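You operate a simulated robot arm through the tools that you are given. There is no shell and no other tool.

You are at the controls of a simulated robot arm. One attempt, no reset.

TASK
Unpin the clamped block, wipe the oil off its top and repin it.
Fine: pins wait in the grey rack; white rag, back where it lay; blue pin in hole D, black pin in hole R; the block stays clamped; leave the silver pin and the other blocks. What is to be rubbed or washed off counts as gone when no trace of it is left.

The check looks at the end state, three seconds after you hand in, the way a careful person would. Anything else that was tipped, shoved, dropped, spilled or broken makes it a failure.

THE ROBOT
A 7-joint arm with a two-finger gripper, fixed in place. Base frame: the origin is at the foot of the arm, x ahead of it, y to its left, z up; the work surface is at about z = 0. Readings come in m, rad, newtons and seconds.
With the tool pointing down near the work surface it reaches from about 0.22 to 0.56 m from the base axis. Its first joint turns from -2.897 to 2.897 rad. Payload 1.2 kg.
Tool frame: the origin (TCP) lies between the finger pads and is the grasp point; the fingertips stand 0.022 m ahead of it; z points along the fingers, y is the line along which they close. The gripper opens to 0.092 m; its body begins 0.065 m behind the TCP.
Orientation is that of the tool frame in the base frame, as [roll, pitch, yaw] about the fixed x, y, z axes, in that order (R = Rz(yaw) Ry(pitch) Rx(roll)). With the fingers straight down and closing along the base's y, the tool's x points along the base's -x, its y along +y and its z along -z.

THE INTERFACE
- The arm moves only by the tool nudge_tool. Its argument "commands" is a list of rows, each a list of 7 numbers: the shift along the tool's x, y, z in units of 50 mm (1.0 is 50 mm), then the turn, a rotation vector about the tool's x, y, z in units of 5 degrees (1.0 is 5 degrees), then the gripper command, from -1 (fully open) to 1 (shut), values between in proportion. In form: [[tx, ty, tz, wx, wy, wz, hand], ...]. A call has 1 to 20 rows; each row shifts and turns the commanded pose from where the row before left it, along the tool's axes as they then stand. A call with a number of a shift or a turn outside -1 to 1 is refused whole. Rows are played at 5 a second. More than 0.05 m and 0.15 rad between two rows, or a gripper value outside its range, and nothing of the call is played. A pose out of reach is approached as far as the arm can. The call stops where the force on the tool passes 40 N (or 10 N more than at its start, if that is more) or the arm is blocked; 0.2 s more then pass. Each finger travels about 0.1436 m/s and halts on what it meets, pressing with about 26 N; the grip force reading is that of the motor and also rises with nothing between the fingers. The clock runs only during rows and for 0.2 s after the last one: add rows that do not move to give the fingers time. It gives the time, the measured TCP pose, the force on the tool (base axes), the opening and the grip force at its end, in the units of the frame above (readings bear some noise), with the torque about the TCP (base axes, N m) and any sound that the robot's microphone picked up.
- Cameras (640 x 400 px; columns grow to the right, rows downward): "scene" is fixed at [0.3995, -0.6496, 0.6802]; the picture's right is [0.98, 0.18, 0.00], its down [0.11, -0.62, -0.78] and it looks along [-0.14, 0.77, -0.63] (base axes); focal length 311 px, centre (320, 200). "wrist" rides on the gripper at [0.071, 0.019, -0.102] in the tool frame; the picture's right is [-0.26, 0.97, 0.00], its down [-0.75, -0.20, -0.62] and it looks along [-0.60, -0.16, 0.78] (tool axes); focal length 280 px, centre (320, 200).
- get_image(camera): a new picture of that camera. It takes no simulated time.
- point_at(camera, pixels): for up to 12 pixels [column, row] of the newest picture of that camera ("zoom" is the newest enlarged one), the place [x, y, z] in the base frame of the surface seen there, good to about 0.002 m. It takes no simulated time.
- enlarge(camera, box): a new picture of the part [left, top, right, bottom] of that camera's present view, enlarged. It takes no simulated time.
- job_done(): hands the job in; it is judged then, once.

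Leave the gripper open and the arm clear of the work at the hand-in unless told otherwise.

The tools are called after "Call:" by a JSON object that holds its "op" and its "data". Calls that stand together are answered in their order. nudge_tool: Moves the arm, as the interface text tells. Its arguments: {"type":"object","properties":{"commands":{"type":"array","items":{"type":"array","items":{"type":"number"}}}},"required":["commands"]} The other tools are called the same way: get_image (camera) takes a picture; point_at (camera, pixels) gives the place of the surface under pixels of a picture; enlarge (camera, box) takes an enlarged picture of a part of a camera's view; job_done () hands the job in.

At the start:

```text
clock: 0.0
ee_pos: [0.2721, -0.2129, 0.3608]
ee_rot: [3.142, -0.001, -3.142]
contact_force: [0.3, -0.1, -0.4]
wrist_torque: [0.02, 0.06, 0.0]
grip_width: 0.0922
grip_force: 0.1
```

scene: 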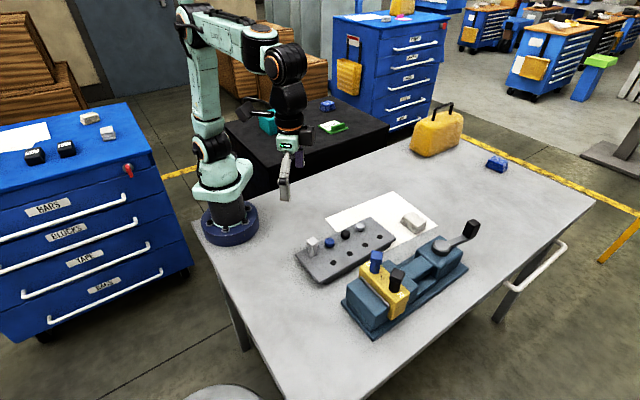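
wrist: 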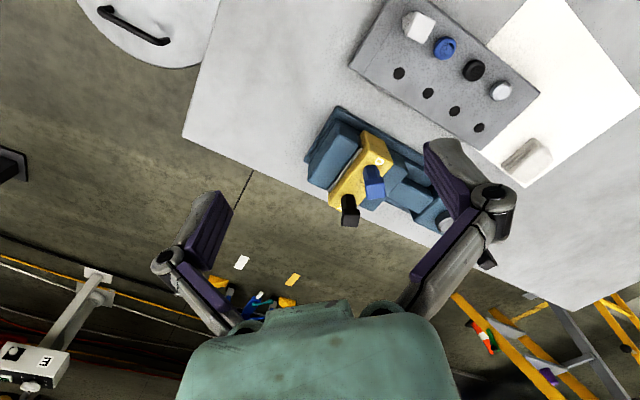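

I see a vise with a yellow block holding a blue and a black pin, a grey rack with several pins, and a white item on a white sheet. I'll enlarge these regions before doing anything.

Call:
{"op": "enlarge", "data": {"camera": "scene", "box": [280, 180, 500, 340]}}

Call:
{"op": "enlarge", "data": {"camera": "wrist", "box": [290, 90, 450, 240]}}

Call:
{"op": "enlarge", "data": {"camera": "wrist", "box": [340, 0, 640, 190]}}

```text
2.50 times, centred on (390, 260) of scene
```

zoom: 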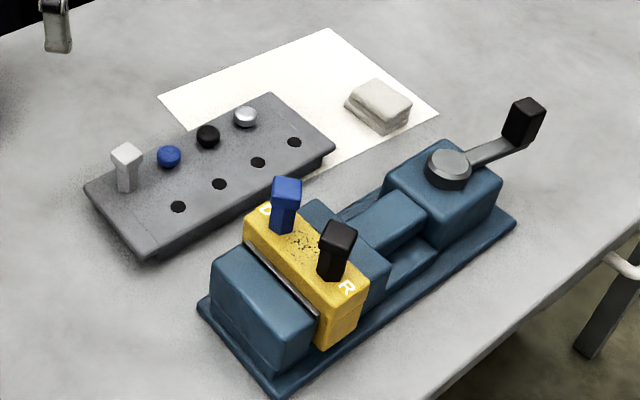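

```text
2.67 times, centred on (370, 165) of wrist
```

zoom: 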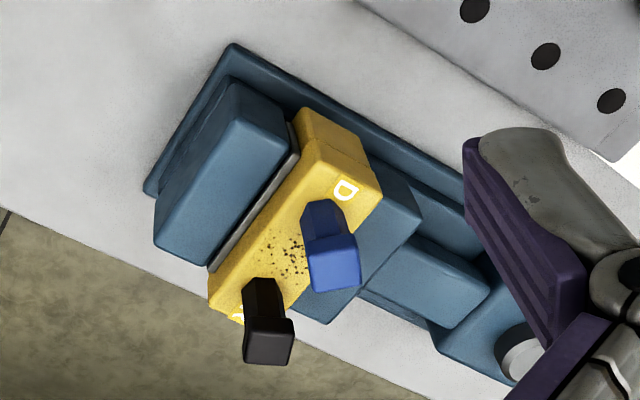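

```text
2.11 times, centred on (490, 95) of wrist
```

zoom: 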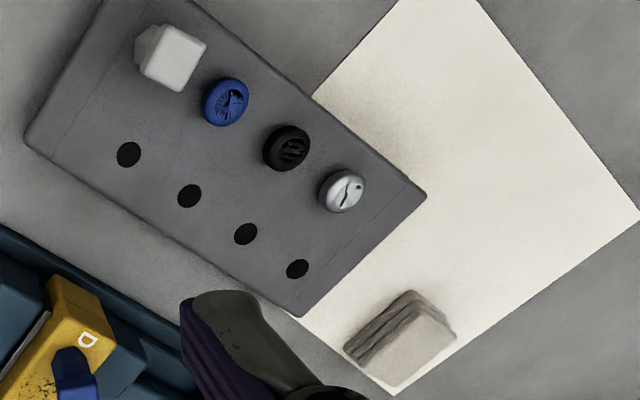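

The rack has an empty front row of four holes. The block carries oil specks between the two pins, and the rag lies at the paper's corner. I'll measure the key places now, starting with a new enlarged picture of the vise and rack.

Call:
{"op": "enlarge", "data": {"camera": "scene", "box": [340, 240, 440, 310]}}

Call:
{"op": "enlarge", "data": {"camera": "scene", "box": [290, 200, 400, 280]}}

Call:
{"op": "point_at", "data": {"camera": "scene", "pixels": [[376, 255], [397, 274], [374, 265], [395, 286], [341, 251], [355, 244], [368, 237], [381, 229], [312, 240], [329, 242], [346, 235], [359, 228]]}}

Call:
{"op": "point_at", "data": {"camera": "wrist", "pixels": [[400, 73], [428, 92], [455, 110], [479, 127], [421, 28], [444, 48], [474, 70], [500, 91], [374, 190], [350, 218], [525, 155], [536, 163]]}}

```text
5.71 times, centred on (390, 275) of scene
```

zoom: 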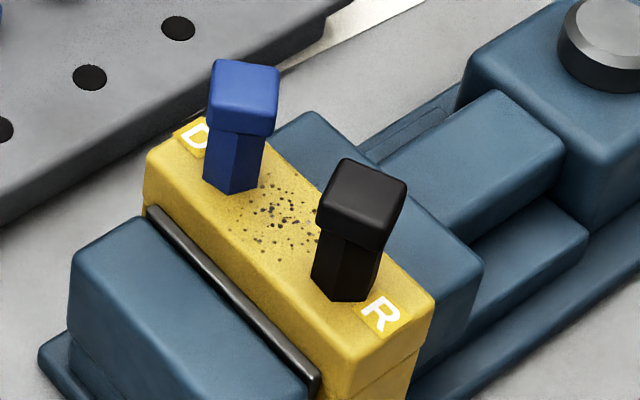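

```text
5.00 times, centred on (345, 240) of scene
```

zoom: 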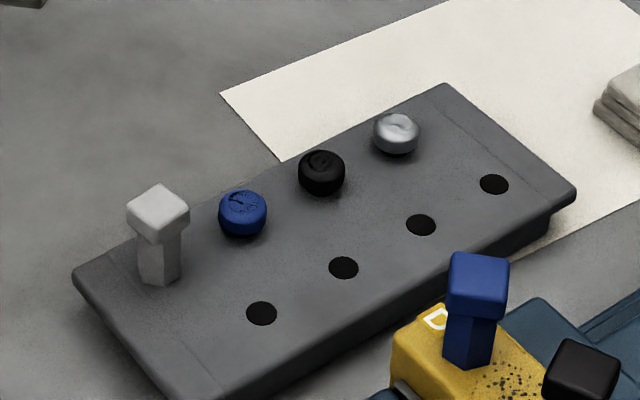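

```text
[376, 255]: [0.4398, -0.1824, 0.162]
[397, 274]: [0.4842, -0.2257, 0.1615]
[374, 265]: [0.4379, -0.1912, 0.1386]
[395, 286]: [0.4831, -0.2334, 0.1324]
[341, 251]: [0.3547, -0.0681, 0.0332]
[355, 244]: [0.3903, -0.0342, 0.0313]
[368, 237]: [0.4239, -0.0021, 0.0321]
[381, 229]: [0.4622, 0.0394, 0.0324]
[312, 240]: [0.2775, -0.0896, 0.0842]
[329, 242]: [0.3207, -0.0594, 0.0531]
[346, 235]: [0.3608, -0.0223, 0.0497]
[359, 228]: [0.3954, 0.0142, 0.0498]
```

```text
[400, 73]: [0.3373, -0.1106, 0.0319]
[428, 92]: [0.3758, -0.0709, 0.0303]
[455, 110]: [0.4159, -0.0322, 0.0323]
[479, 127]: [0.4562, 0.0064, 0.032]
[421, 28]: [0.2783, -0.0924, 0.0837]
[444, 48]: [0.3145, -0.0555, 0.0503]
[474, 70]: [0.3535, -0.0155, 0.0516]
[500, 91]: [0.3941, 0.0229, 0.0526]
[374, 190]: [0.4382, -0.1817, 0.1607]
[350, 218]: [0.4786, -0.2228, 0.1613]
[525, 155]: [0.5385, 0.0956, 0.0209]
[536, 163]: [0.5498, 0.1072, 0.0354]
```

The rack top is at z≈0.032, and its front holes run at 45° from (0.337,-0.111) to (0.456,0.006). The pin heads top out at z≈0.162. Next I'll move above the vise and turn the tool 45°, so the fingers close along the vise axis and I get a closer look.

Call:
{"op": "nudge_tool", "data": {"commands": [[-0.5, 0.452, 0.332, 0, 0, 0, -1], [-0.5, 0.452, 0.332, 0, 0, 0, -1], [-0.5, 0.452, 0.332, 0, 0, 0, -1], [-0.5, 0.452, 0.332, 0, 0, 0, -1], [-0.5, 0.452, 0.332, 0, 0, 0, -1], [0, 0, 0, 0, 0, 1, -1], [0, 0, 0, 0, 0, 1, -1], [0, 0, 0, 0, 0, 1, -1], [0, 0, 0, 0, 0, 1, -1], [0, 0, 0, 0, 0, 1, -1], [0, 0, 0, 0, 0, 1, -1], [0, 0, 0, 0, 0, 1, -1], [0, 0, 0, 0, 0, 1, -1], [0, 0, 0, 0, 0, 1, -1], [0, 0, 0, 0, 0, 0, -1]]}}

Call:
{"op": "get_image", "data": {"camera": "wrist"}}

Call:
{"op": "get_image", "data": {"camera": "scene"}}

```text
clock: 3.2
ee_pos: [0.397, -0.0993, 0.2799]
ee_rot: [3.141, 0.0, 2.354]
contact_force: [-0.1, -0.3, 0.1]
wrist_torque: [0.01, 0.02, -0.01]
grip_width: 0.0922
grip_force: 0.1
```

```text
taken
```

wrist: 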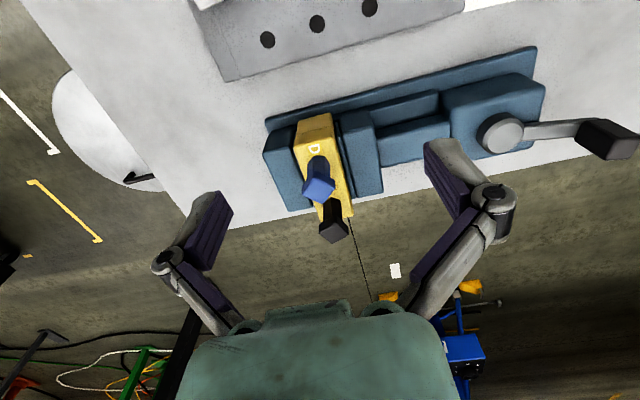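

```text
taken
```

scene: 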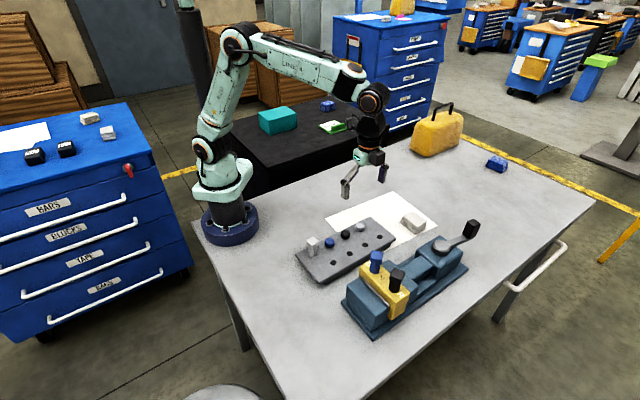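

The tool is turned so the vise axis runs across the wrist view. I'll enlarge the block region near (320,180) and the rack holes near (320,25).

Call:
{"op": "enlarge", "data": {"camera": "wrist", "box": [255, 100, 415, 250]}}

Call:
{"op": "point_at", "data": {"camera": "zoom", "pixels": [[250, 200], [235, 195], [265, 215], [250, 245], [305, 380], [255, 130], [345, 300], [335, 170], [110, 180], [230, 60], [200, 110], [390, 150]]}}

```text
2.67 times, centred on (335, 175) of wrist
```

zoom: 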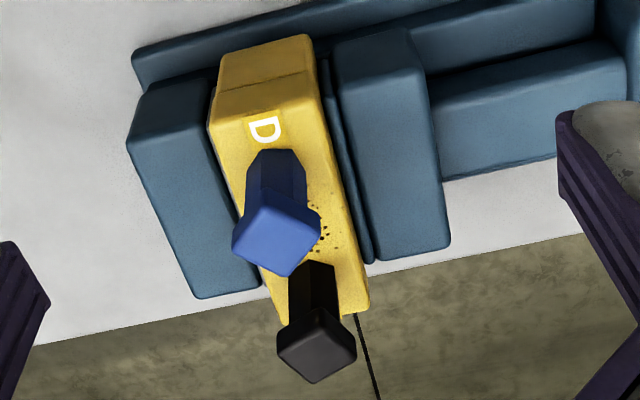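

```text
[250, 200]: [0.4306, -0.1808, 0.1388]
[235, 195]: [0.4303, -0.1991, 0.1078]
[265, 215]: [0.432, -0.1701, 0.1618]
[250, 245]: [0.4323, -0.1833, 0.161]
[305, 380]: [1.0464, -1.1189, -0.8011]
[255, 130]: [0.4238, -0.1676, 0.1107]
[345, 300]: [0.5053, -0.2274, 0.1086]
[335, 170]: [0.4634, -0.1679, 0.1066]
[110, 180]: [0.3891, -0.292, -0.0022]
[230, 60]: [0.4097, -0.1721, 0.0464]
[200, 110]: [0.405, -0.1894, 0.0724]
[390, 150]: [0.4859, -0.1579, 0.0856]
```

The pin heads look turned relative to the block. I'll enlarge further on each head to measure its corners.

Call:
{"op": "enlarge", "data": {"camera": "wrist", "box": [300, 150, 350, 182]}}

Call:
{"op": "enlarge", "data": {"camera": "wrist", "box": [300, 165, 360, 205]}}

Call:
{"op": "point_at", "data": {"camera": "zoom", "pixels": [[100, 100], [200, 100], [100, 200], [200, 200], [150, 250]]}}

Call:
{"op": "enlarge", "data": {"camera": "scene", "box": [360, 245, 415, 295]}}

```text
12.50 times, centred on (325, 166) of wrist
```

zoom: 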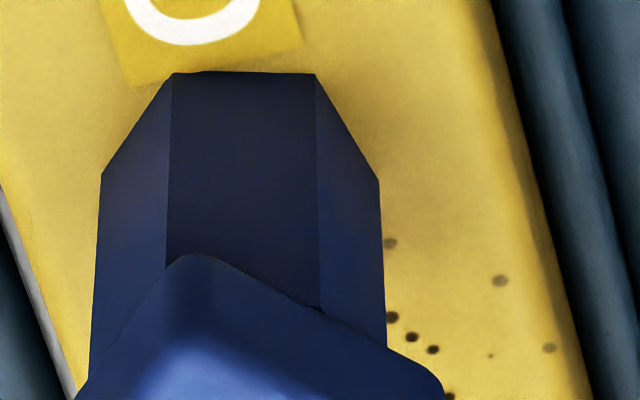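

```text
10.00 times, centred on (330, 185) of wrist
```

zoom: 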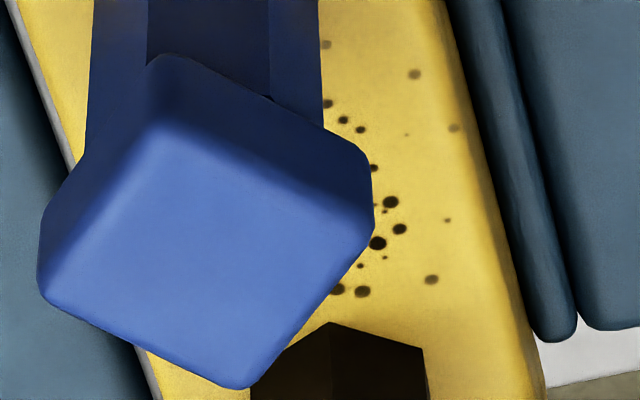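

```text
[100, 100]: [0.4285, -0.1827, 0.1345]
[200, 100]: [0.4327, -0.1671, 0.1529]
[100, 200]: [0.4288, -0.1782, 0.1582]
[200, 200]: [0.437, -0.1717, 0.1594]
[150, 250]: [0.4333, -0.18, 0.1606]
```

```text
8.00 times, centred on (388, 270) of scene
```

zoom: 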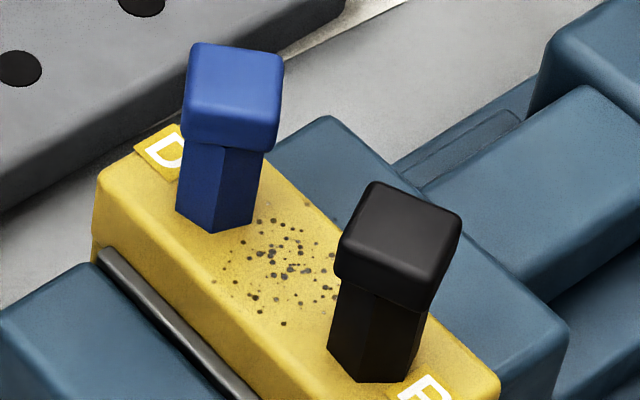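

From this scene zoom (newest), I'll measure the top-face corners of the blue head around (195,48),(278,62),(270,115),(190,105) and of the black head around (375,187),(458,220),(430,275),(343,240).

Call:
{"op": "point_at", "data": {"camera": "zoom", "pixels": [[197, 50], [277, 60], [271, 108], [191, 102], [232, 80], [374, 188], [455, 216], [435, 265], [346, 238], [400, 225], [285, 255], [330, 360]]}}

Call:
{"op": "point_at", "data": {"camera": "zoom", "pixels": [[300, 285], [215, 280], [330, 200], [250, 300], [470, 390], [110, 190], [210, 220], [185, 200], [250, 215], [380, 375], [410, 370], [335, 340]]}}

```text
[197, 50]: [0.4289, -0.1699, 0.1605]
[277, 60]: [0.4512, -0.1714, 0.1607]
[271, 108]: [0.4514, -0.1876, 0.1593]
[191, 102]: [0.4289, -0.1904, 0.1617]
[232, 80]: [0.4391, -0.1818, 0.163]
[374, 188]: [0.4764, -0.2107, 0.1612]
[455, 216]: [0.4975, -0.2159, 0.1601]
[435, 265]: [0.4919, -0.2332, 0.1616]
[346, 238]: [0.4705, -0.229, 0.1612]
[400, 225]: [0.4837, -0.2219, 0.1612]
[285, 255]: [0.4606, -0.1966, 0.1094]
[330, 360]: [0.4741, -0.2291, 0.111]
```

```text
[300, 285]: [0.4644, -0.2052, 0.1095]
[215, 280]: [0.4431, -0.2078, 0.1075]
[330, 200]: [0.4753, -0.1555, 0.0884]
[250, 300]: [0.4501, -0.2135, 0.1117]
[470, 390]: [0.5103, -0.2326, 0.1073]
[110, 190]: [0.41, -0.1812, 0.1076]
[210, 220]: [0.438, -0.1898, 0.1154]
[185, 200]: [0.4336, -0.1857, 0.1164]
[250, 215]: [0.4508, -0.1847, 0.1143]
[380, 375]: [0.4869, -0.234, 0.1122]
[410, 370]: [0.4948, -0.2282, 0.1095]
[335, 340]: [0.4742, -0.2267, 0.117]
```

The blue head is a ~22 mm square aligned with the base axes, centred near (0.440,-0.181). The black head is turned about -15° and centred near (0.484,-0.222). Block top is z≈0.109. Next I'll enlarge the rack holes to measure their centres precisely.

Call:
{"op": "enlarge", "data": {"camera": "scene", "box": [320, 220, 400, 270]}}

```text
8.00 times, centred on (360, 245) of scene
```

zoom: 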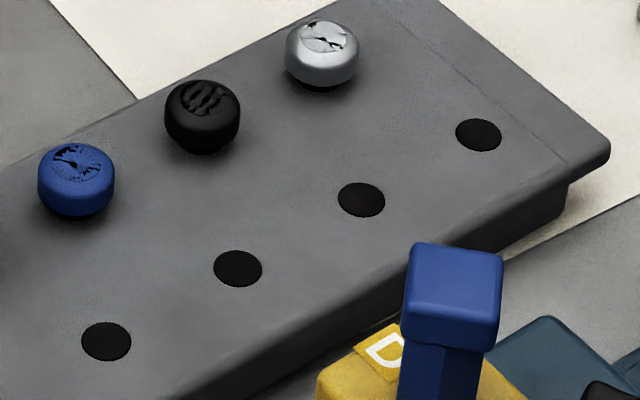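

The three round studs look like knobs with marked tops, and I will leave them alone. I'm measuring the four front hole centres at zoom pixels (106,341), (238,268), (362,200), (478,134), plus their rims.

Call:
{"op": "point_at", "data": {"camera": "zoom", "pixels": [[106, 341], [238, 268], [362, 200], [478, 134], [212, 268], [264, 268], [238, 285], [238, 251], [453, 134], [503, 134], [478, 150], [478, 118]]}}

Call:
{"op": "point_at", "data": {"camera": "zoom", "pixels": [[238, 268], [238, 268], [362, 200], [362, 200], [478, 134], [478, 134], [300, 240], [150, 310], [420, 165], [76, 165], [202, 100], [322, 40]]}}

```text
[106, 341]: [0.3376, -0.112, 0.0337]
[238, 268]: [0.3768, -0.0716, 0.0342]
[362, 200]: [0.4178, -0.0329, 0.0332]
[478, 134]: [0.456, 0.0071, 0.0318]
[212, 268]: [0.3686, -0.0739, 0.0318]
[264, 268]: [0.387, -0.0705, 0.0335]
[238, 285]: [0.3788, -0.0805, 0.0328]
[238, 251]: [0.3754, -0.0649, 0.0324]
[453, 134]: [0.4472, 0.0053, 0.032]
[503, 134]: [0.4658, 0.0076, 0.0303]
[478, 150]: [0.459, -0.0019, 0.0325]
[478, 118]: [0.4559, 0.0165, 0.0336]
```

```text
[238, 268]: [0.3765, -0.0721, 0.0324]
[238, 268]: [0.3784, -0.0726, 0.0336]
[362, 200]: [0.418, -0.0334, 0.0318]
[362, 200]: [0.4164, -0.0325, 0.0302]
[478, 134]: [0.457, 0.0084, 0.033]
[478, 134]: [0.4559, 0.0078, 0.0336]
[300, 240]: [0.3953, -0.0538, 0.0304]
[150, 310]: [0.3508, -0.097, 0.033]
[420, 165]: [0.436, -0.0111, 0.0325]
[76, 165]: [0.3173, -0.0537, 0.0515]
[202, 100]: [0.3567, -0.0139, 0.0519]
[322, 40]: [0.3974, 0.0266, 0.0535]
```

Hole centres: h1 (0.3375,-0.1115), h2 (0.377,-0.072), h3 (0.417,-0.033), h4 (0.456,0.007). They are about 18 mm wide at z≈0.033. I'll turn the tool back 45° to match the blue head, move above it at (0.440,-0.181), and stop with the fingertips still above the head.

Call:
{"op": "nudge_tool", "data": {"commands": [[0, 0, 0, 0, 0, -1, -1], [0, 0, 0, 0, 0, -1, -1], [0, 0, 0, 0, 0, -1, -1], [0, 0, 0, 0, 0, -1, -1], [0, 0, 0, 0, 0, -1, -1], [0, 0, 0, 0, 0, -1, -1], [0, 0, 0, 0, 0, -1, -1], [0, 0, 0, 0, 0, -1, -1], [0, 0, 0, 0, 0, -1, -1], [-0.43, -0.817, 0, 0, 0, 0, -1], [-0.43, -0.817, 0, 0, 0, 0, -1], [0, 0, 0.8, 0, 0, 0, -1], [0, 0, 0.8, 0, 0, 0, -1], [0, 0, 0, 0, 0, 0, -1], [0, 0, 0, 0, 0, 0, -1]]}}

Call:
{"op": "get_image", "data": {"camera": "wrist"}}

Call:
{"op": "enlarge", "data": {"camera": "scene", "box": [300, 160, 480, 300]}}

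```text
clock: 6.4
ee_pos: [0.4379, -0.1822, 0.1946]
ee_rot: [3.141, -0.001, 3.141]
contact_force: [0.1, 0.4, -0.2]
wrist_torque: [0.04, -0.02, -0.01]
grip_width: 0.092
grip_force: 0.1
```

```text
taken
```

wrist: 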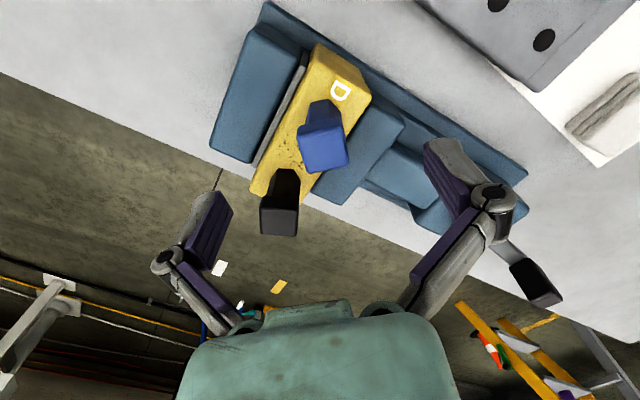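

```text
2.86 times, centred on (390, 230) of scene
```

zoom: 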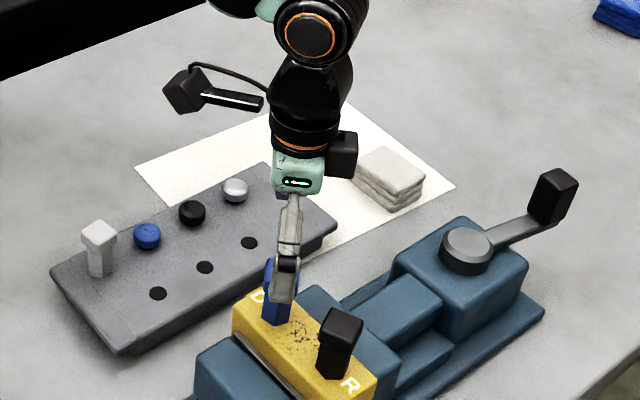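

The reading is (0.4379,-0.1822,0.1946) where I'd expected about z 0.199. I'll hold still for two rows to see how noisy the reading is.

Call:
{"op": "nudge_tool", "data": {"commands": [[0, 0, 0, 0, 0, 0, -1], [0, 0, 0, 0, 0, 0, -1]]}}

Call:
{"op": "enlarge", "data": {"camera": "wrist", "box": [240, 80, 400, 250]}}

Call:
{"op": "point_at", "data": {"camera": "wrist", "pixels": [[303, 143], [335, 135], [345, 160], [315, 170], [326, 155], [326, 155], [326, 155], [326, 155], [265, 208], [292, 208], [280, 220], [280, 220]]}}

```text
clock: 7.0
ee_pos: [0.4386, -0.181, 0.1959]
ee_rot: [3.141, 0.0, -3.141]
contact_force: [0.3, -0.7, -0.4]
wrist_torque: [0.01, -0.01, 0.01]
grip_width: 0.092
grip_force: 0.0
```

```text
2.35 times, centred on (320, 165) of wrist
```

zoom: 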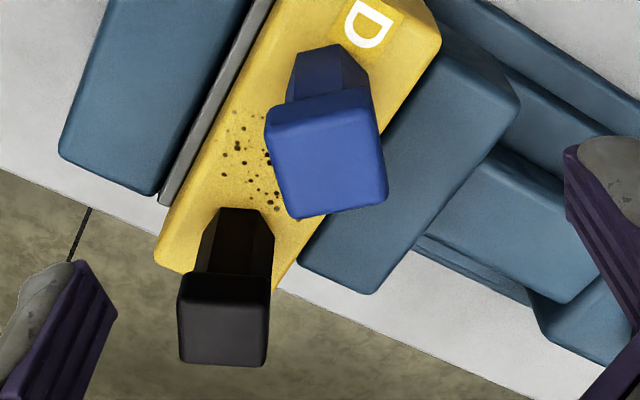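

```text
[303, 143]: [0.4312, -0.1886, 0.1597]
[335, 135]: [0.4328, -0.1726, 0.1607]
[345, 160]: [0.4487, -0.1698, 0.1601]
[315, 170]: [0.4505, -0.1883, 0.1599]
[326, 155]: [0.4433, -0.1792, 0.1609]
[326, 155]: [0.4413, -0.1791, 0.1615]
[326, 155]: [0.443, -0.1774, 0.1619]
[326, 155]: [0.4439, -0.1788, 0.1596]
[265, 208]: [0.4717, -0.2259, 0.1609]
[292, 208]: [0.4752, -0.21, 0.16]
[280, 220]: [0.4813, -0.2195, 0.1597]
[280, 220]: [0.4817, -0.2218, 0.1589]
```

The blue head centre is confirmed near (0.4407,-0.180), and the TCP is about 2 mm short in x. I'll correct that, narrow the fingers to about 60 mm, lower to z≈0.151 and close on the head.

Call:
{"op": "nudge_tool", "data": {"commands": [[-0.04, 0.02, 0, 0, 0, 0, -0.3], [0, 0, 0, 0, 0, 0, -0.3], [0, 0, 0.3, 0, 0, 0, -0.3], [0, 0, 0.3, 0, 0, 0, -0.3], [0, 0, 0.3, 0, 0, 0, -0.3], [0, 0, 0, 0, 0, 0, -0.3]]}}

Call:
{"op": "enlarge", "data": {"camera": "wrist", "box": [220, 80, 420, 250]}}

```text
clock: 8.4
ee_pos: [0.4416, -0.1805, 0.1547]
ee_rot: [3.141, 0.0, -3.141]
contact_force: [-0.1, -0.1, -0.3]
wrist_torque: [0.02, -0.02, -0.02]
grip_width: 0.0598
grip_force: 0.0
```

```text
2.35 times, centred on (320, 165) of wrist
```

zoom: 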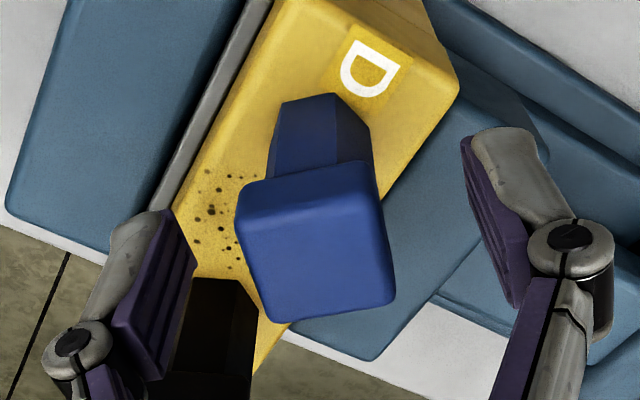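

The fingers straddle the blue head with clearance. I'll lower 3 mm more and close.

Call:
{"op": "nudge_tool", "data": {"commands": [[0, 0, 0.06, 0, 0, 0, -0.3], [0, 0, 0, 0, 0, 0, 0.2], [0, 0, 0, 0, 0, 0, 1], [0, 0, 0, 0, 0, 0, 1], [0, 0, 0, 0, 0, 0, 1]]}}

Call:
{"op": "enlarge", "data": {"camera": "wrist", "box": [220, 80, 420, 250]}}

```text
clock: 9.6
ee_pos: [0.4435, -0.1801, 0.1504]
ee_rot: [3.14, 0.001, 3.141]
contact_force: [0.4, 0.1, 3.7]
wrist_torque: [0.04, -0.02, -0.01]
grip_width: 0.0242
grip_force: 25.7
```

```text
2.35 times, centred on (320, 165) of wrist
```

zoom: 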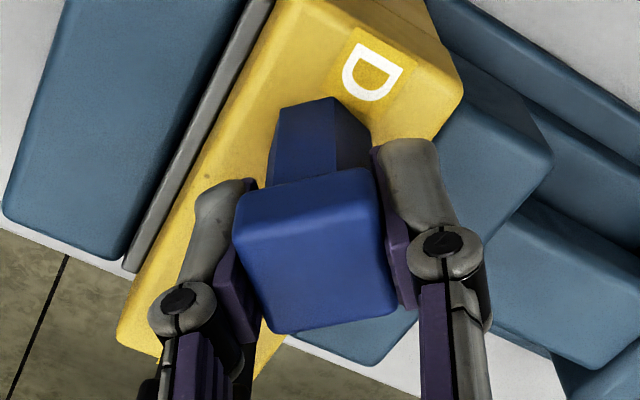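

Gripped at 24 mm. Now I'll pull straight up, slowly at first.

Call:
{"op": "nudge_tool", "data": {"commands": [[0, 0, -0.1, 0, 0, 0, 1], [0, 0, -0.1, 0, 0, 0, 1], [0, 0, -0.2, 0, 0, 0, 1], [0, 0, -0.2, 0, 0, 0, 1], [0, 0, -0.3, 0, 0, 0, 1], [0, 0, -0.3, 0, 0, 0, 1], [0, 0, 0, 0, 0, 0, 1]]}}

Call:
{"op": "get_image", "data": {"camera": "scene"}}

Call:
{"op": "enlarge", "data": {"camera": "scene", "box": [340, 200, 440, 310]}}

```text
clock: 11.2
ee_pos: [0.4422, -0.1813, 0.2126]
ee_rot: [-3.141, 0.0, 3.141]
contact_force: [0.3, 0.4, -0.8]
wrist_torque: [0.05, -0.01, 0.02]
grip_width: 0.0243
grip_force: 26.0
```

```text
taken
```

scene: 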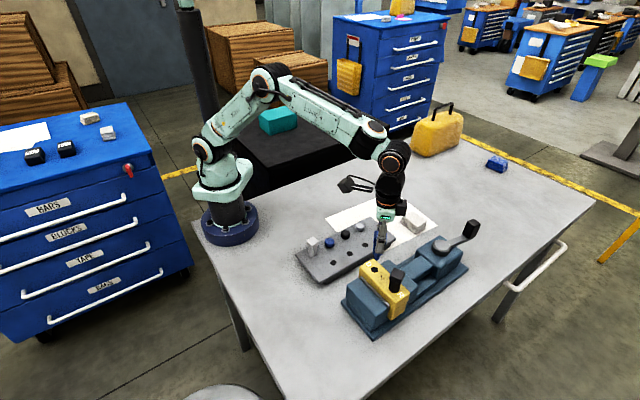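

```text
3.64 times, centred on (390, 255) of scene
```

zoom: 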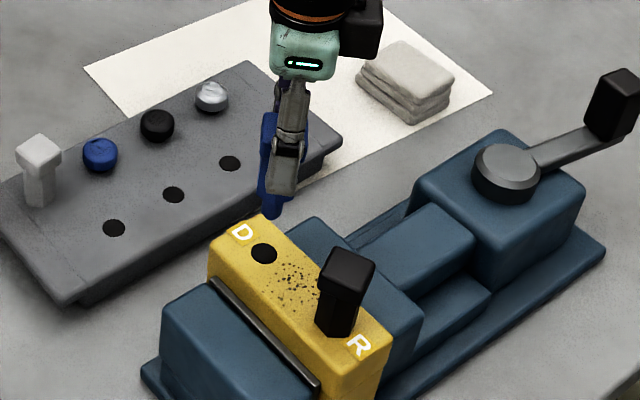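

The blue pin is out cleanly, and hole D shows as a dark disc at zoom (264,253). I'll measure hole D and look at the pin's lower end.

Call:
{"op": "point_at", "data": {"camera": "zoom", "pixels": [[264, 253], [264, 253], [264, 253], [264, 253], [251, 253], [277, 253], [271, 213], [271, 205], [262, 185], [290, 190], [264, 244], [264, 262]]}}

Call:
{"op": "enlarge", "data": {"camera": "scene", "box": [365, 220, 405, 265]}}

Call:
{"op": "get_image", "data": {"camera": "wrist"}}

```text
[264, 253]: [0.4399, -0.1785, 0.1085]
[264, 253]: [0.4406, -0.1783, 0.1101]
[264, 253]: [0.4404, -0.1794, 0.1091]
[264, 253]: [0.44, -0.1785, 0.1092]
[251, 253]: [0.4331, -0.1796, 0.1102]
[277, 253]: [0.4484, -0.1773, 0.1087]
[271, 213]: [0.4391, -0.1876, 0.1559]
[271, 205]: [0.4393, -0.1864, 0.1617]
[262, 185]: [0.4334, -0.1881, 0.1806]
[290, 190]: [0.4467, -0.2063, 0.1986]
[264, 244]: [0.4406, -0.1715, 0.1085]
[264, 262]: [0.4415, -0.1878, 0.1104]
```

```text
8.89 times, centred on (385, 242) of scene
```

zoom: 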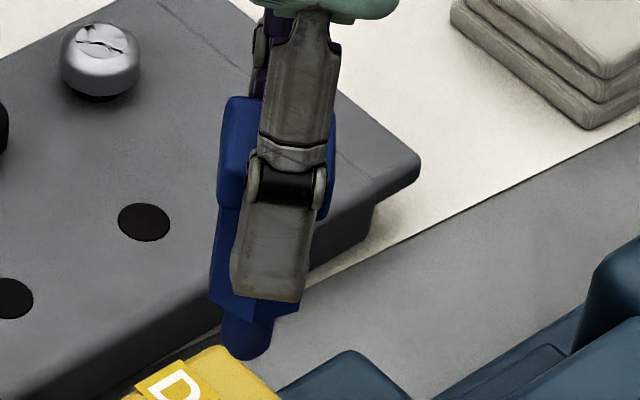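

```text
taken
```

wrist: 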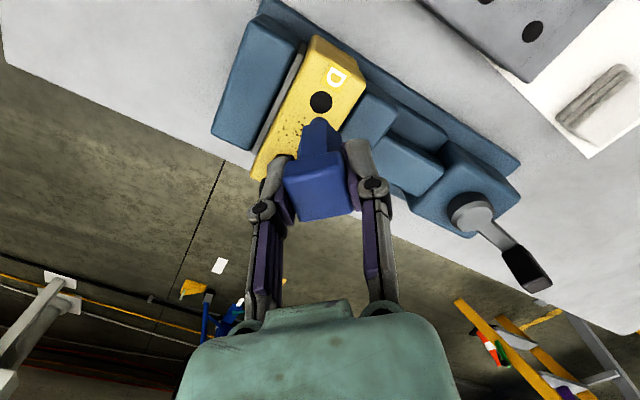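

Hole D centre is about (0.440,-0.179). The pin has a round stub about 17 mm long, with its tip about 58 mm below the TCP. I'll carry the blue pin over rack hole h2 at (0.377,-0.072) and stop with the tip about 15 mm above the rack.

Call:
{"op": "nudge_tool", "data": {"commands": [[0.42, 0.716, 0, 0, 0, 0, 1], [0.42, 0.716, 0, 0, 0, 0, 1], [0.42, 0.716, 0, 0, 0, 0, 1], [0, 0, 0.7, 0, 0, 0, 1], [0, 0, 0.7, 0, 0, 0, 1], [0, 0, 0.7, 0, 0, 0, 1], [0, 0, 0, 0, 0, 0, 1], [0, 0, 0, 0, 0, 0, 1]]}}

Call:
{"op": "enlarge", "data": {"camera": "scene", "box": [320, 200, 400, 270]}}

Call:
{"op": "enlarge", "data": {"camera": "wrist", "box": [220, 50, 420, 250]}}

```text
clock: 13.0
ee_pos: [0.3767, -0.0711, 0.1063]
ee_rot: [-3.141, 0.001, 3.141]
contact_force: [0.0, 0.0, -0.6]
wrist_torque: [0.0, 0.0, -0.03]
grip_width: 0.0241
grip_force: 26.1
```

```text
5.71 times, centred on (360, 235) of scene
```

zoom: 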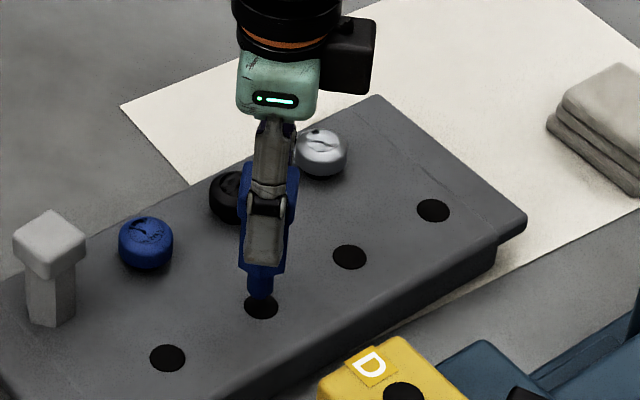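

```text
2.00 times, centred on (320, 150) of wrist
```

zoom: 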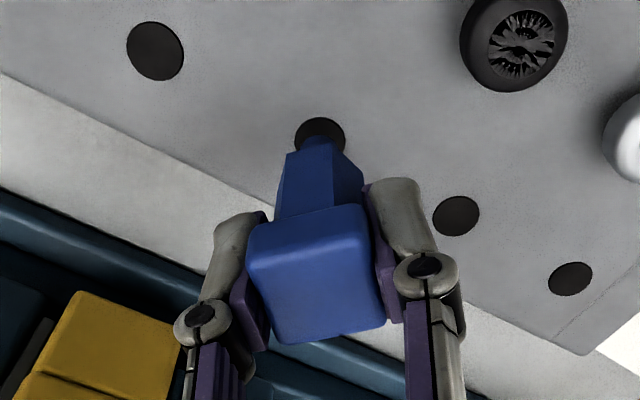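

The blue pin is above h2. I'll measure the tip and the visible hole edge precisely in a tighter zoom, and hold to average the pose reading.

Call:
{"op": "nudge_tool", "data": {"commands": [[0, 0, 0, 0, 0, 0, 1], [0, 0, 0, 0, 0, 0, 1]]}}

Call:
{"op": "enlarge", "data": {"camera": "scene", "box": [336, 234, 364, 262]}}

Call:
{"op": "enlarge", "data": {"camera": "wrist", "box": [295, 95, 345, 135]}}

```text
clock: 13.6
ee_pos: [0.3768, -0.0718, 0.1058]
ee_rot: [3.142, -0.001, 3.14]
contact_force: [-0.6, 0.6, -1.1]
wrist_torque: [-0.02, -0.02, 0.0]
grip_width: 0.0242
grip_force: 25.9
```

```text
14.29 times, centred on (350, 248) of scene
```

zoom: 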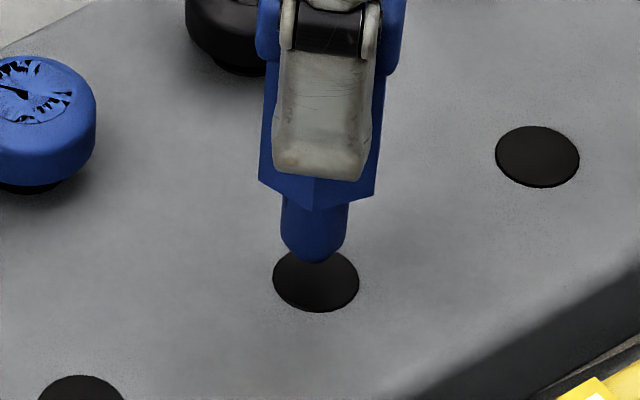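

```text
10.00 times, centred on (320, 115) of wrist
```

zoom: 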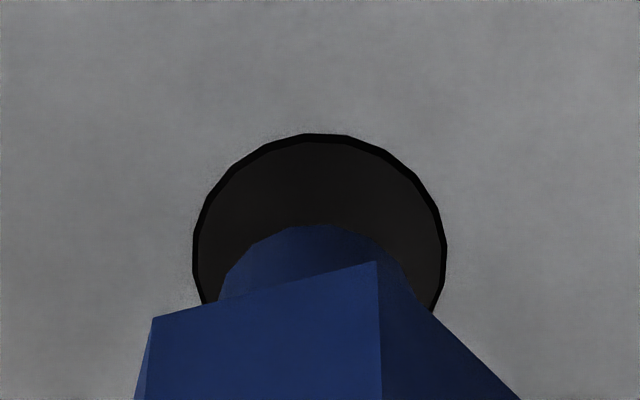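

Column alignment in both views puts the pin within about 1 mm of the hole centre, slightly short in x. I'll measure the head top, shoulder and tip heights to see how the pin sits in the fingers.

Call:
{"op": "enlarge", "data": {"camera": "wrist", "box": [260, 90, 400, 230]}}

Call:
{"op": "point_at", "data": {"camera": "zoom", "pixels": [[300, 270], [300, 270], [300, 270], [330, 230], [330, 300], [250, 250], [320, 80]]}}

Call:
{"op": "enlarge", "data": {"camera": "scene", "box": [336, 234, 364, 262]}}

Call:
{"op": "point_at", "data": {"camera": "zoom", "pixels": [[314, 258], [314, 258], [314, 258], [314, 215], [314, 205], [314, 198], [316, 281], [316, 281], [316, 295], [316, 308]]}}

```text
2.86 times, centred on (330, 160) of wrist
```

zoom: 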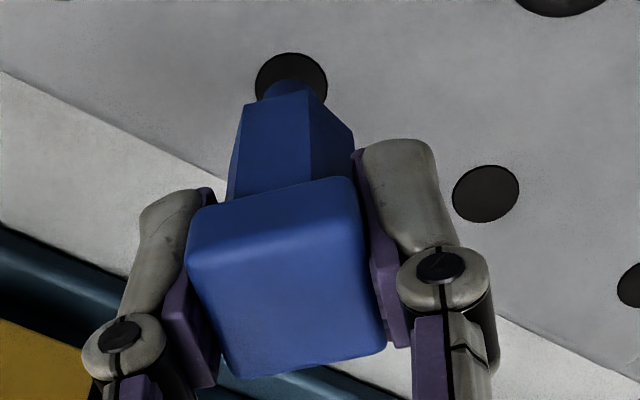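

```text
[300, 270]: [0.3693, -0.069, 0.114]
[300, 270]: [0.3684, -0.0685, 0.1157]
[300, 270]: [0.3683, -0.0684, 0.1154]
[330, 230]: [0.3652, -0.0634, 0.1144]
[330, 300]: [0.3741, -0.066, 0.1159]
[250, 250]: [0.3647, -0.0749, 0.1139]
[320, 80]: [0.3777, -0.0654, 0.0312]
```

```text
14.29 times, centred on (350, 248) of scene
```

zoom: 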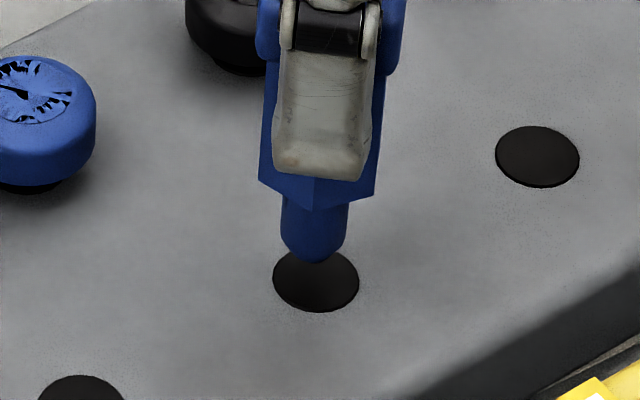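

```text
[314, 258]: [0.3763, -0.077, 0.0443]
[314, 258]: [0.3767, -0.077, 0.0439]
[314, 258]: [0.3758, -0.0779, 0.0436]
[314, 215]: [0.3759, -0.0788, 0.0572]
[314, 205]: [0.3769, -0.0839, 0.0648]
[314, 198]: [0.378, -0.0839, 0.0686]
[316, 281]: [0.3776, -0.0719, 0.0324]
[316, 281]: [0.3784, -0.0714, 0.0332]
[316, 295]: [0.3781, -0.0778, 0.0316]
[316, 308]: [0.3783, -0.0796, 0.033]
```

The pin hasn't slipped: the head top is 9 mm above the TCP and the stub tip is at z≈0.043. The stub axis is (0.3763,-0.0722) and the hole centre is (0.378,-0.072). I'll shift +1.3 mm in x and lower 30 mm in small steps.

Call:
{"op": "nudge_tool", "data": {"commands": [[-0.026, 0, 0, 0, 0, 0, 1], [0, 0, 0.1, 0, 0, 0, 1], [0, 0, 0.1, 0, 0, 0, 1], [0, 0, 0.1, 0, 0, 0, 1], [0, 0, 0.1, 0, 0, 0, 1], [0, 0, 0.1, 0, 0, 0, 1], [0, 0, 0.1, 0, 0, 0, 1], [0, 0, 0, 0, 0, 0, 1]]}}

Call:
{"op": "enlarge", "data": {"camera": "scene", "box": [336, 224, 374, 262]}}

```text
clock: 15.4
ee_pos: [0.381, -0.0728, 0.0747]
ee_rot: [-3.141, 0.0, 3.141]
contact_force: [0.9, 0.5, -0.3]
wrist_torque: [0.01, 0.04, 0.01]
grip_width: 0.0243
grip_force: 26.1
```

```text
10.53 times, centred on (355, 243) of scene
```

zoom: 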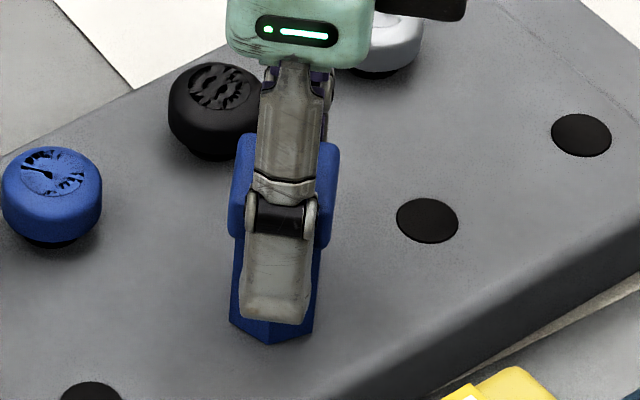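

The stub has entered the hole without resistance and the shoulder is close to the rack. I'll lower 1 mm at a time to feel contact.

Call:
{"op": "nudge_tool", "data": {"commands": [[0, 0, 0.02, 0, 0, 0, 1], [0, 0, 0.02, 0, 0, 0, 1], [0, 0, 0, 0, 0, 0, 1]]}}

```text
clock: 16.2
ee_pos: [0.3802, -0.0727, 0.0729]
ee_rot: [3.141, -0.001, 3.14]
contact_force: [-5.9, 2.3, 17.4]
wrist_torque: [0.06, 0.15, 0.01]
grip_width: 0.0241
grip_force: 25.5
```

The shoulder touched with 17 N, so the pin is seated. I'll ease up 1 mm, open to about 50 mm and lift straight off.

Call:
{"op": "nudge_tool", "data": {"commands": [[0, 0, -0.02, 0, 0, 0, 1], [0, 0, 0, 0, 0, 0, 0.3], [0, 0, 0, 0, 0, 0, -0.1], [0, 0, 0, 0, 0, 0, -0.1], [0, 0, -0.3, 0, 0, 0, -0.1], [0, 0, -0.6, 0, 0, 0, -0.1], [0, 0, -0.8, 0, 0, 0, -0.1], [0, 0, -0.8, 0, 0, 0, -0.1], [0, 0, 0, 0, 0, 0, -0.1]]}}

Call:
{"op": "get_image", "data": {"camera": "wrist"}}

Call:
{"op": "enlarge", "data": {"camera": "scene", "box": [310, 200, 410, 280]}}

```text
clock: 18.2
ee_pos: [0.3824, -0.0758, 0.1984]
ee_rot: [3.141, 0.0, 3.142]
contact_force: [0.3, -0.2, -0.8]
wrist_torque: [0.0, 0.0, 0.02]
grip_width: 0.0506
grip_force: 0.0
```

```text
taken
```

wrist: 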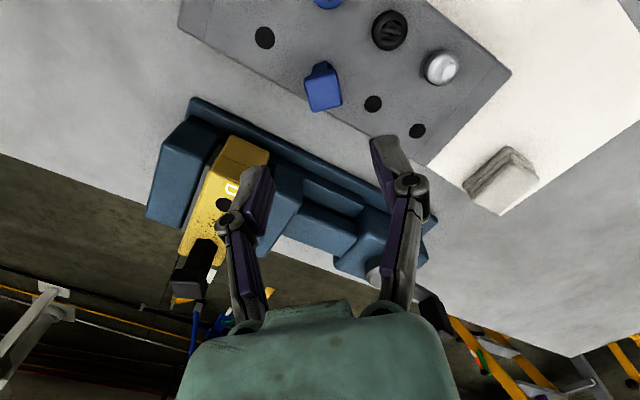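

```text
5.00 times, centred on (360, 240) of scene
```

zoom: 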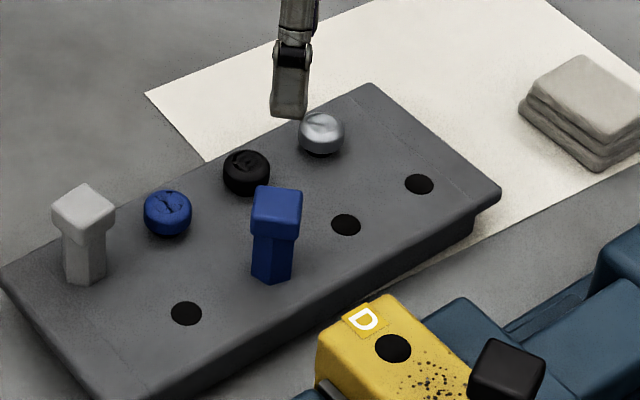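

The blue pin stands in rack hole h2. Next is the black pin. I'll move above (0.485,-0.222) at z≈0.2 and turn the tool 15° to match its head.

Call:
{"op": "nudge_tool", "data": {"commands": [[-0.515, -0.735, 0, 0, 0, 0, -0.1], [-0.515, -0.735, 0, 0, 0, 0, -0.1], [-0.515, -0.735, 0, 0, 0, 0, -0.1], [-0.515, -0.735, 0, 0, 0, 0, -0.1], [0, 0, 0, 0, 0, 1, -0.3], [0, 0, 0, 0, 0, 1, -0.3], [0, 0, 0, 0, 0, 1, -0.3], [0, 0, 0, 0, 0, 0, -0.3], [0, 0, 0, 0, 0, 0, -0.3]]}}

Call:
{"op": "enlarge", "data": {"camera": "wrist", "box": [220, 60, 420, 250]}}

Call:
{"op": "get_image", "data": {"camera": "wrist"}}

Call:
{"op": "enlarge", "data": {"camera": "scene", "box": [340, 200, 440, 310]}}

```text
clock: 20.2
ee_pos: [0.4843, -0.2188, 0.1992]
ee_rot: [3.141, 0.0, 2.878]
contact_force: [-0.5, 0.1, -0.1]
wrist_torque: [0.0, -0.02, -0.05]
grip_width: 0.0598
grip_force: 0.0
```

```text
2.11 times, centred on (320, 155) of wrist
```

zoom: 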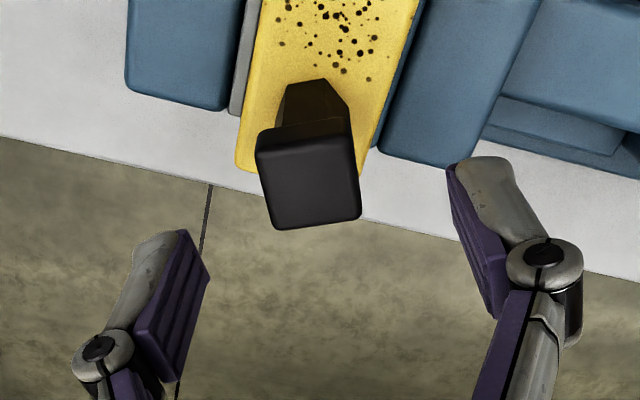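

```text
taken
```

wrist: 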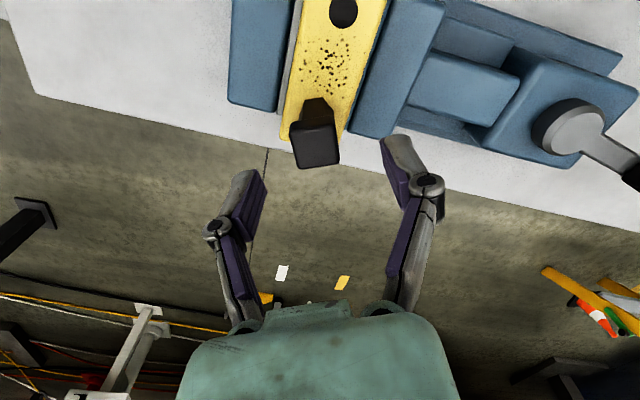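

```text
3.64 times, centred on (390, 255) of scene
```

zoom: 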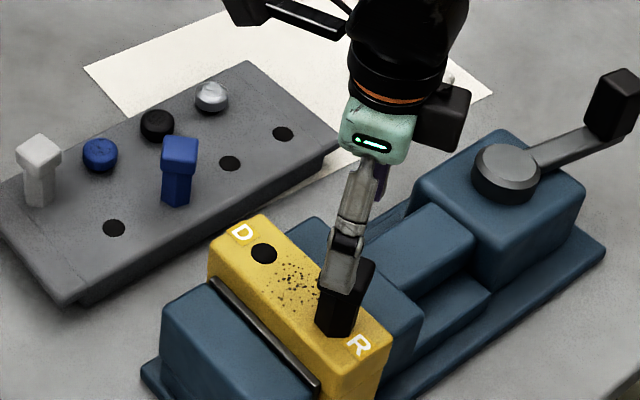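

The black head now looks aligned with the fingers. I'll measure its top face with the wrist camera to fine-tune the position.

Call:
{"op": "point_at", "data": {"camera": "wrist", "pixels": [[294, 133], [330, 123], [339, 158], [302, 166], [317, 145], [317, 145], [317, 145], [317, 145], [342, 12], [342, 12], [325, 65], [300, 45]]}}

Call:
{"op": "nudge_tool", "data": {"commands": [[0, 0, 0, 0, 0, 0, -0.3]]}}

```text
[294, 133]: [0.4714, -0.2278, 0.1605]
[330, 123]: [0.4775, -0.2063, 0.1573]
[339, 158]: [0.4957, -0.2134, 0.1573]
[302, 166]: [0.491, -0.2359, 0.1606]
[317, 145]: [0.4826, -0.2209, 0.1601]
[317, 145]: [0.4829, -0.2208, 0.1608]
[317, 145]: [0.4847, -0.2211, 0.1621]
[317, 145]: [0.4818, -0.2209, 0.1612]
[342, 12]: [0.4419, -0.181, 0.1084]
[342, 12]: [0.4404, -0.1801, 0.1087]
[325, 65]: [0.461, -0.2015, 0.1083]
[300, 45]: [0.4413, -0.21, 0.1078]
```

```text
clock: 20.6
ee_pos: [0.4839, -0.2193, 0.1997]
ee_rot: [3.141, 0.001, 2.88]
contact_force: [0.0, -0.8, -0.1]
wrist_torque: [0.01, 0.02, -0.04]
grip_width: 0.0599
grip_force: 0.1
```

The black head centre is at (0.484,-0.221), turned about 17°. I'll adjust the position a little and turn 2° more, then lower to z≈0.151 and close.

Call:
{"op": "nudge_tool", "data": {"commands": [[-0.03, -0.03, 0, 0, 0, 0.4, -0.3], [0, 0, 0, 0, 0, 0, -0.3], [0, 0, 0.3, 0, 0, 0, -0.3], [0, 0, 0.3, 0, 0, 0, -0.3], [0, 0, 0.3, 0, 0, 0, -0.3], [0, 0, 0, 0, 0, 0, -0.3]]}}

Call:
{"op": "enlarge", "data": {"camera": "wrist", "box": [220, 60, 420, 250]}}

```text
clock: 22.0
ee_pos: [0.4849, -0.2211, 0.1535]
ee_rot: [-3.141, -0.001, 2.845]
contact_force: [1.6, 0.6, 1.0]
wrist_torque: [-0.04, 0.01, 0.0]
grip_width: 0.0597
grip_force: 0.1
```

```text
2.11 times, centred on (320, 155) of wrist
```

zoom: 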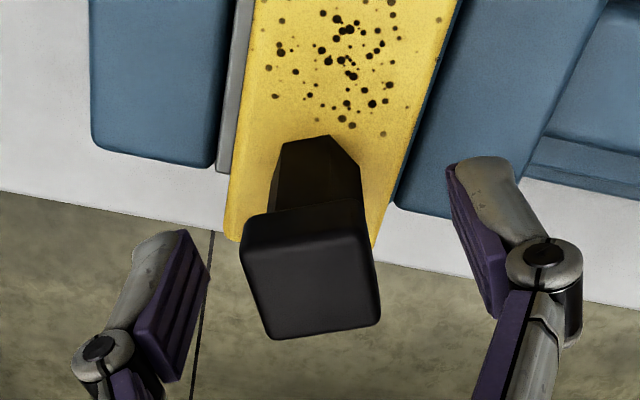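

The fingers straddle the black head, and the TCP reads (0.485,-0.221,0.1535). I'll lower 2.5 mm more and close.

Call:
{"op": "nudge_tool", "data": {"commands": [[0, 0, 0.05, 0, 0, 0, -0.3], [0, 0, 0, 0, 0, 0, 0.2], [0, 0, 0, 0, 0, 0, 1], [0, 0, 0, 0, 0, 0, 1], [0, 0, 0, 0, 0, 0, 1]]}}

```text
clock: 23.2
ee_pos: [0.4852, -0.2209, 0.152]
ee_rot: [-3.141, 0.001, 2.847]
contact_force: [0.1, -1.4, 2.4]
wrist_torque: [-0.02, -0.02, -0.06]
grip_width: 0.0242
grip_force: 25.8
```

Gripped at 24 mm with low side forces. I'll pull the black pin straight up.

Call:
{"op": "nudge_tool", "data": {"commands": [[0, 0, -0.1, 0, 0, 0, 1], [0, 0, -0.1, 0, 0, 0, 1], [0, 0, -0.2, 0, 0, 0, 1], [0, 0, -0.2, 0, 0, 0, 1], [0, 0, -0.4, 0, 0, 0, 1], [0, 0, -0.4, 0, 0, 0, 1], [0, 0, 0, 0, 0, 0, 1]]}}

Call:
{"op": "enlarge", "data": {"camera": "scene", "box": [340, 200, 440, 310]}}

Call:
{"op": "enlarge", "data": {"camera": "wrist", "box": [220, 40, 420, 240]}}

```text
clock: 24.8
ee_pos: [0.4851, -0.2205, 0.2219]
ee_rot: [3.14, -0.001, 2.846]
contact_force: [-0.8, -0.6, -0.4]
wrist_torque: [-0.02, -0.01, 0.01]
grip_width: 0.0244
grip_force: 25.7
```

```text
3.64 times, centred on (390, 255) of scene
```

zoom: 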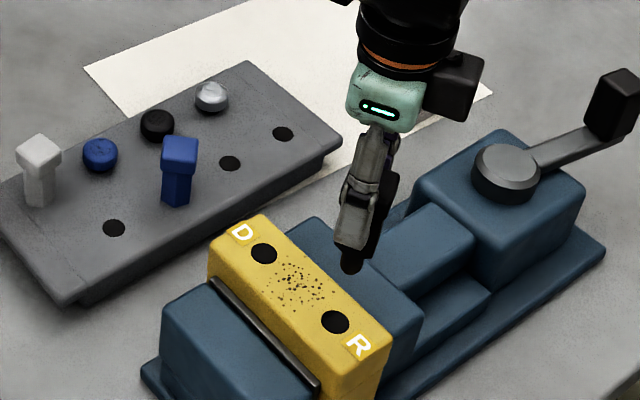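

```text
2.00 times, centred on (320, 140) of wrist
```

zoom: 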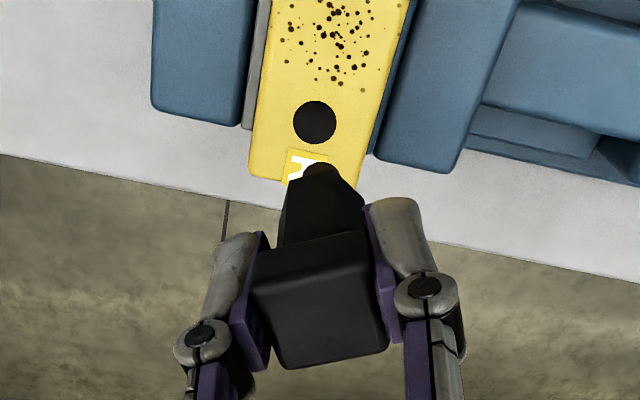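

Both pins are out, and the oil specks lie between the two holes. Now I'll carry the black pin over rack hole h4 near (0.456,0.007), keeping the same tool turn, and stop above it.

Call:
{"op": "nudge_tool", "data": {"commands": [[0.371, 0.838, 0, 0, 0, 0, 1], [0.371, 0.838, 0, 0, 0, 0, 1], [0.371, 0.838, 0, 0, 0, 0, 1], [0.371, 0.838, 0, 0, 0, 0, 1], [0.371, 0.838, 0, 0, 0, 0, 1], [0, 0, 0, 0, 0, 0, 1], [0, 0, 0.77, 0, 0, 0, 1], [0, 0, 0.77, 0, 0, 0, 1], [0, 0, 0.77, 0, 0, 0, 1], [0, 0, 0, 0, 0, 0, 1], [0, 0, 0, 0, 0, 0, 1]]}}

Call:
{"op": "enlarge", "data": {"camera": "scene", "box": [362, 216, 394, 248]}}

Call:
{"op": "point_at", "data": {"camera": "zoom", "pixels": [[320, 200]]}}

Call:
{"op": "enlarge", "data": {"camera": "wrist", "box": [260, 80, 380, 180]}}

```text
clock: 27.2
ee_pos: [0.4545, 0.0059, 0.1065]
ee_rot: [3.142, -0.001, 2.846]
contact_force: [-0.8, -0.1, -1.0]
wrist_torque: [-0.02, -0.01, 0.02]
grip_width: 0.0243
grip_force: 26.9
```

```text
12.50 times, centred on (378, 232) of scene
```

zoom: 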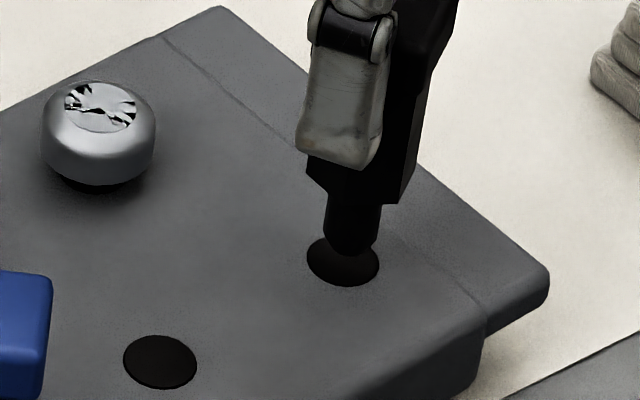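

```text
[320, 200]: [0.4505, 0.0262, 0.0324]
```

```text
4.00 times, centred on (320, 130) of wrist
```

zoom: 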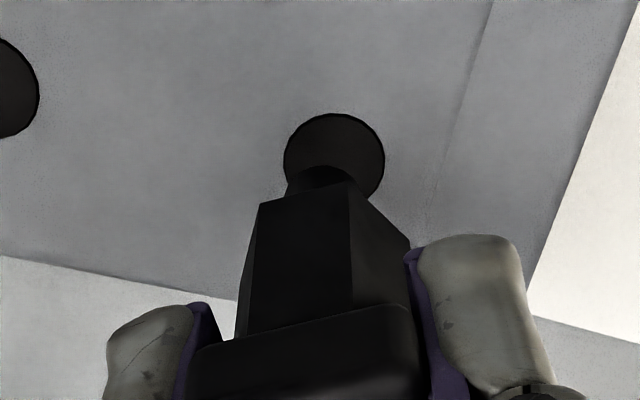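

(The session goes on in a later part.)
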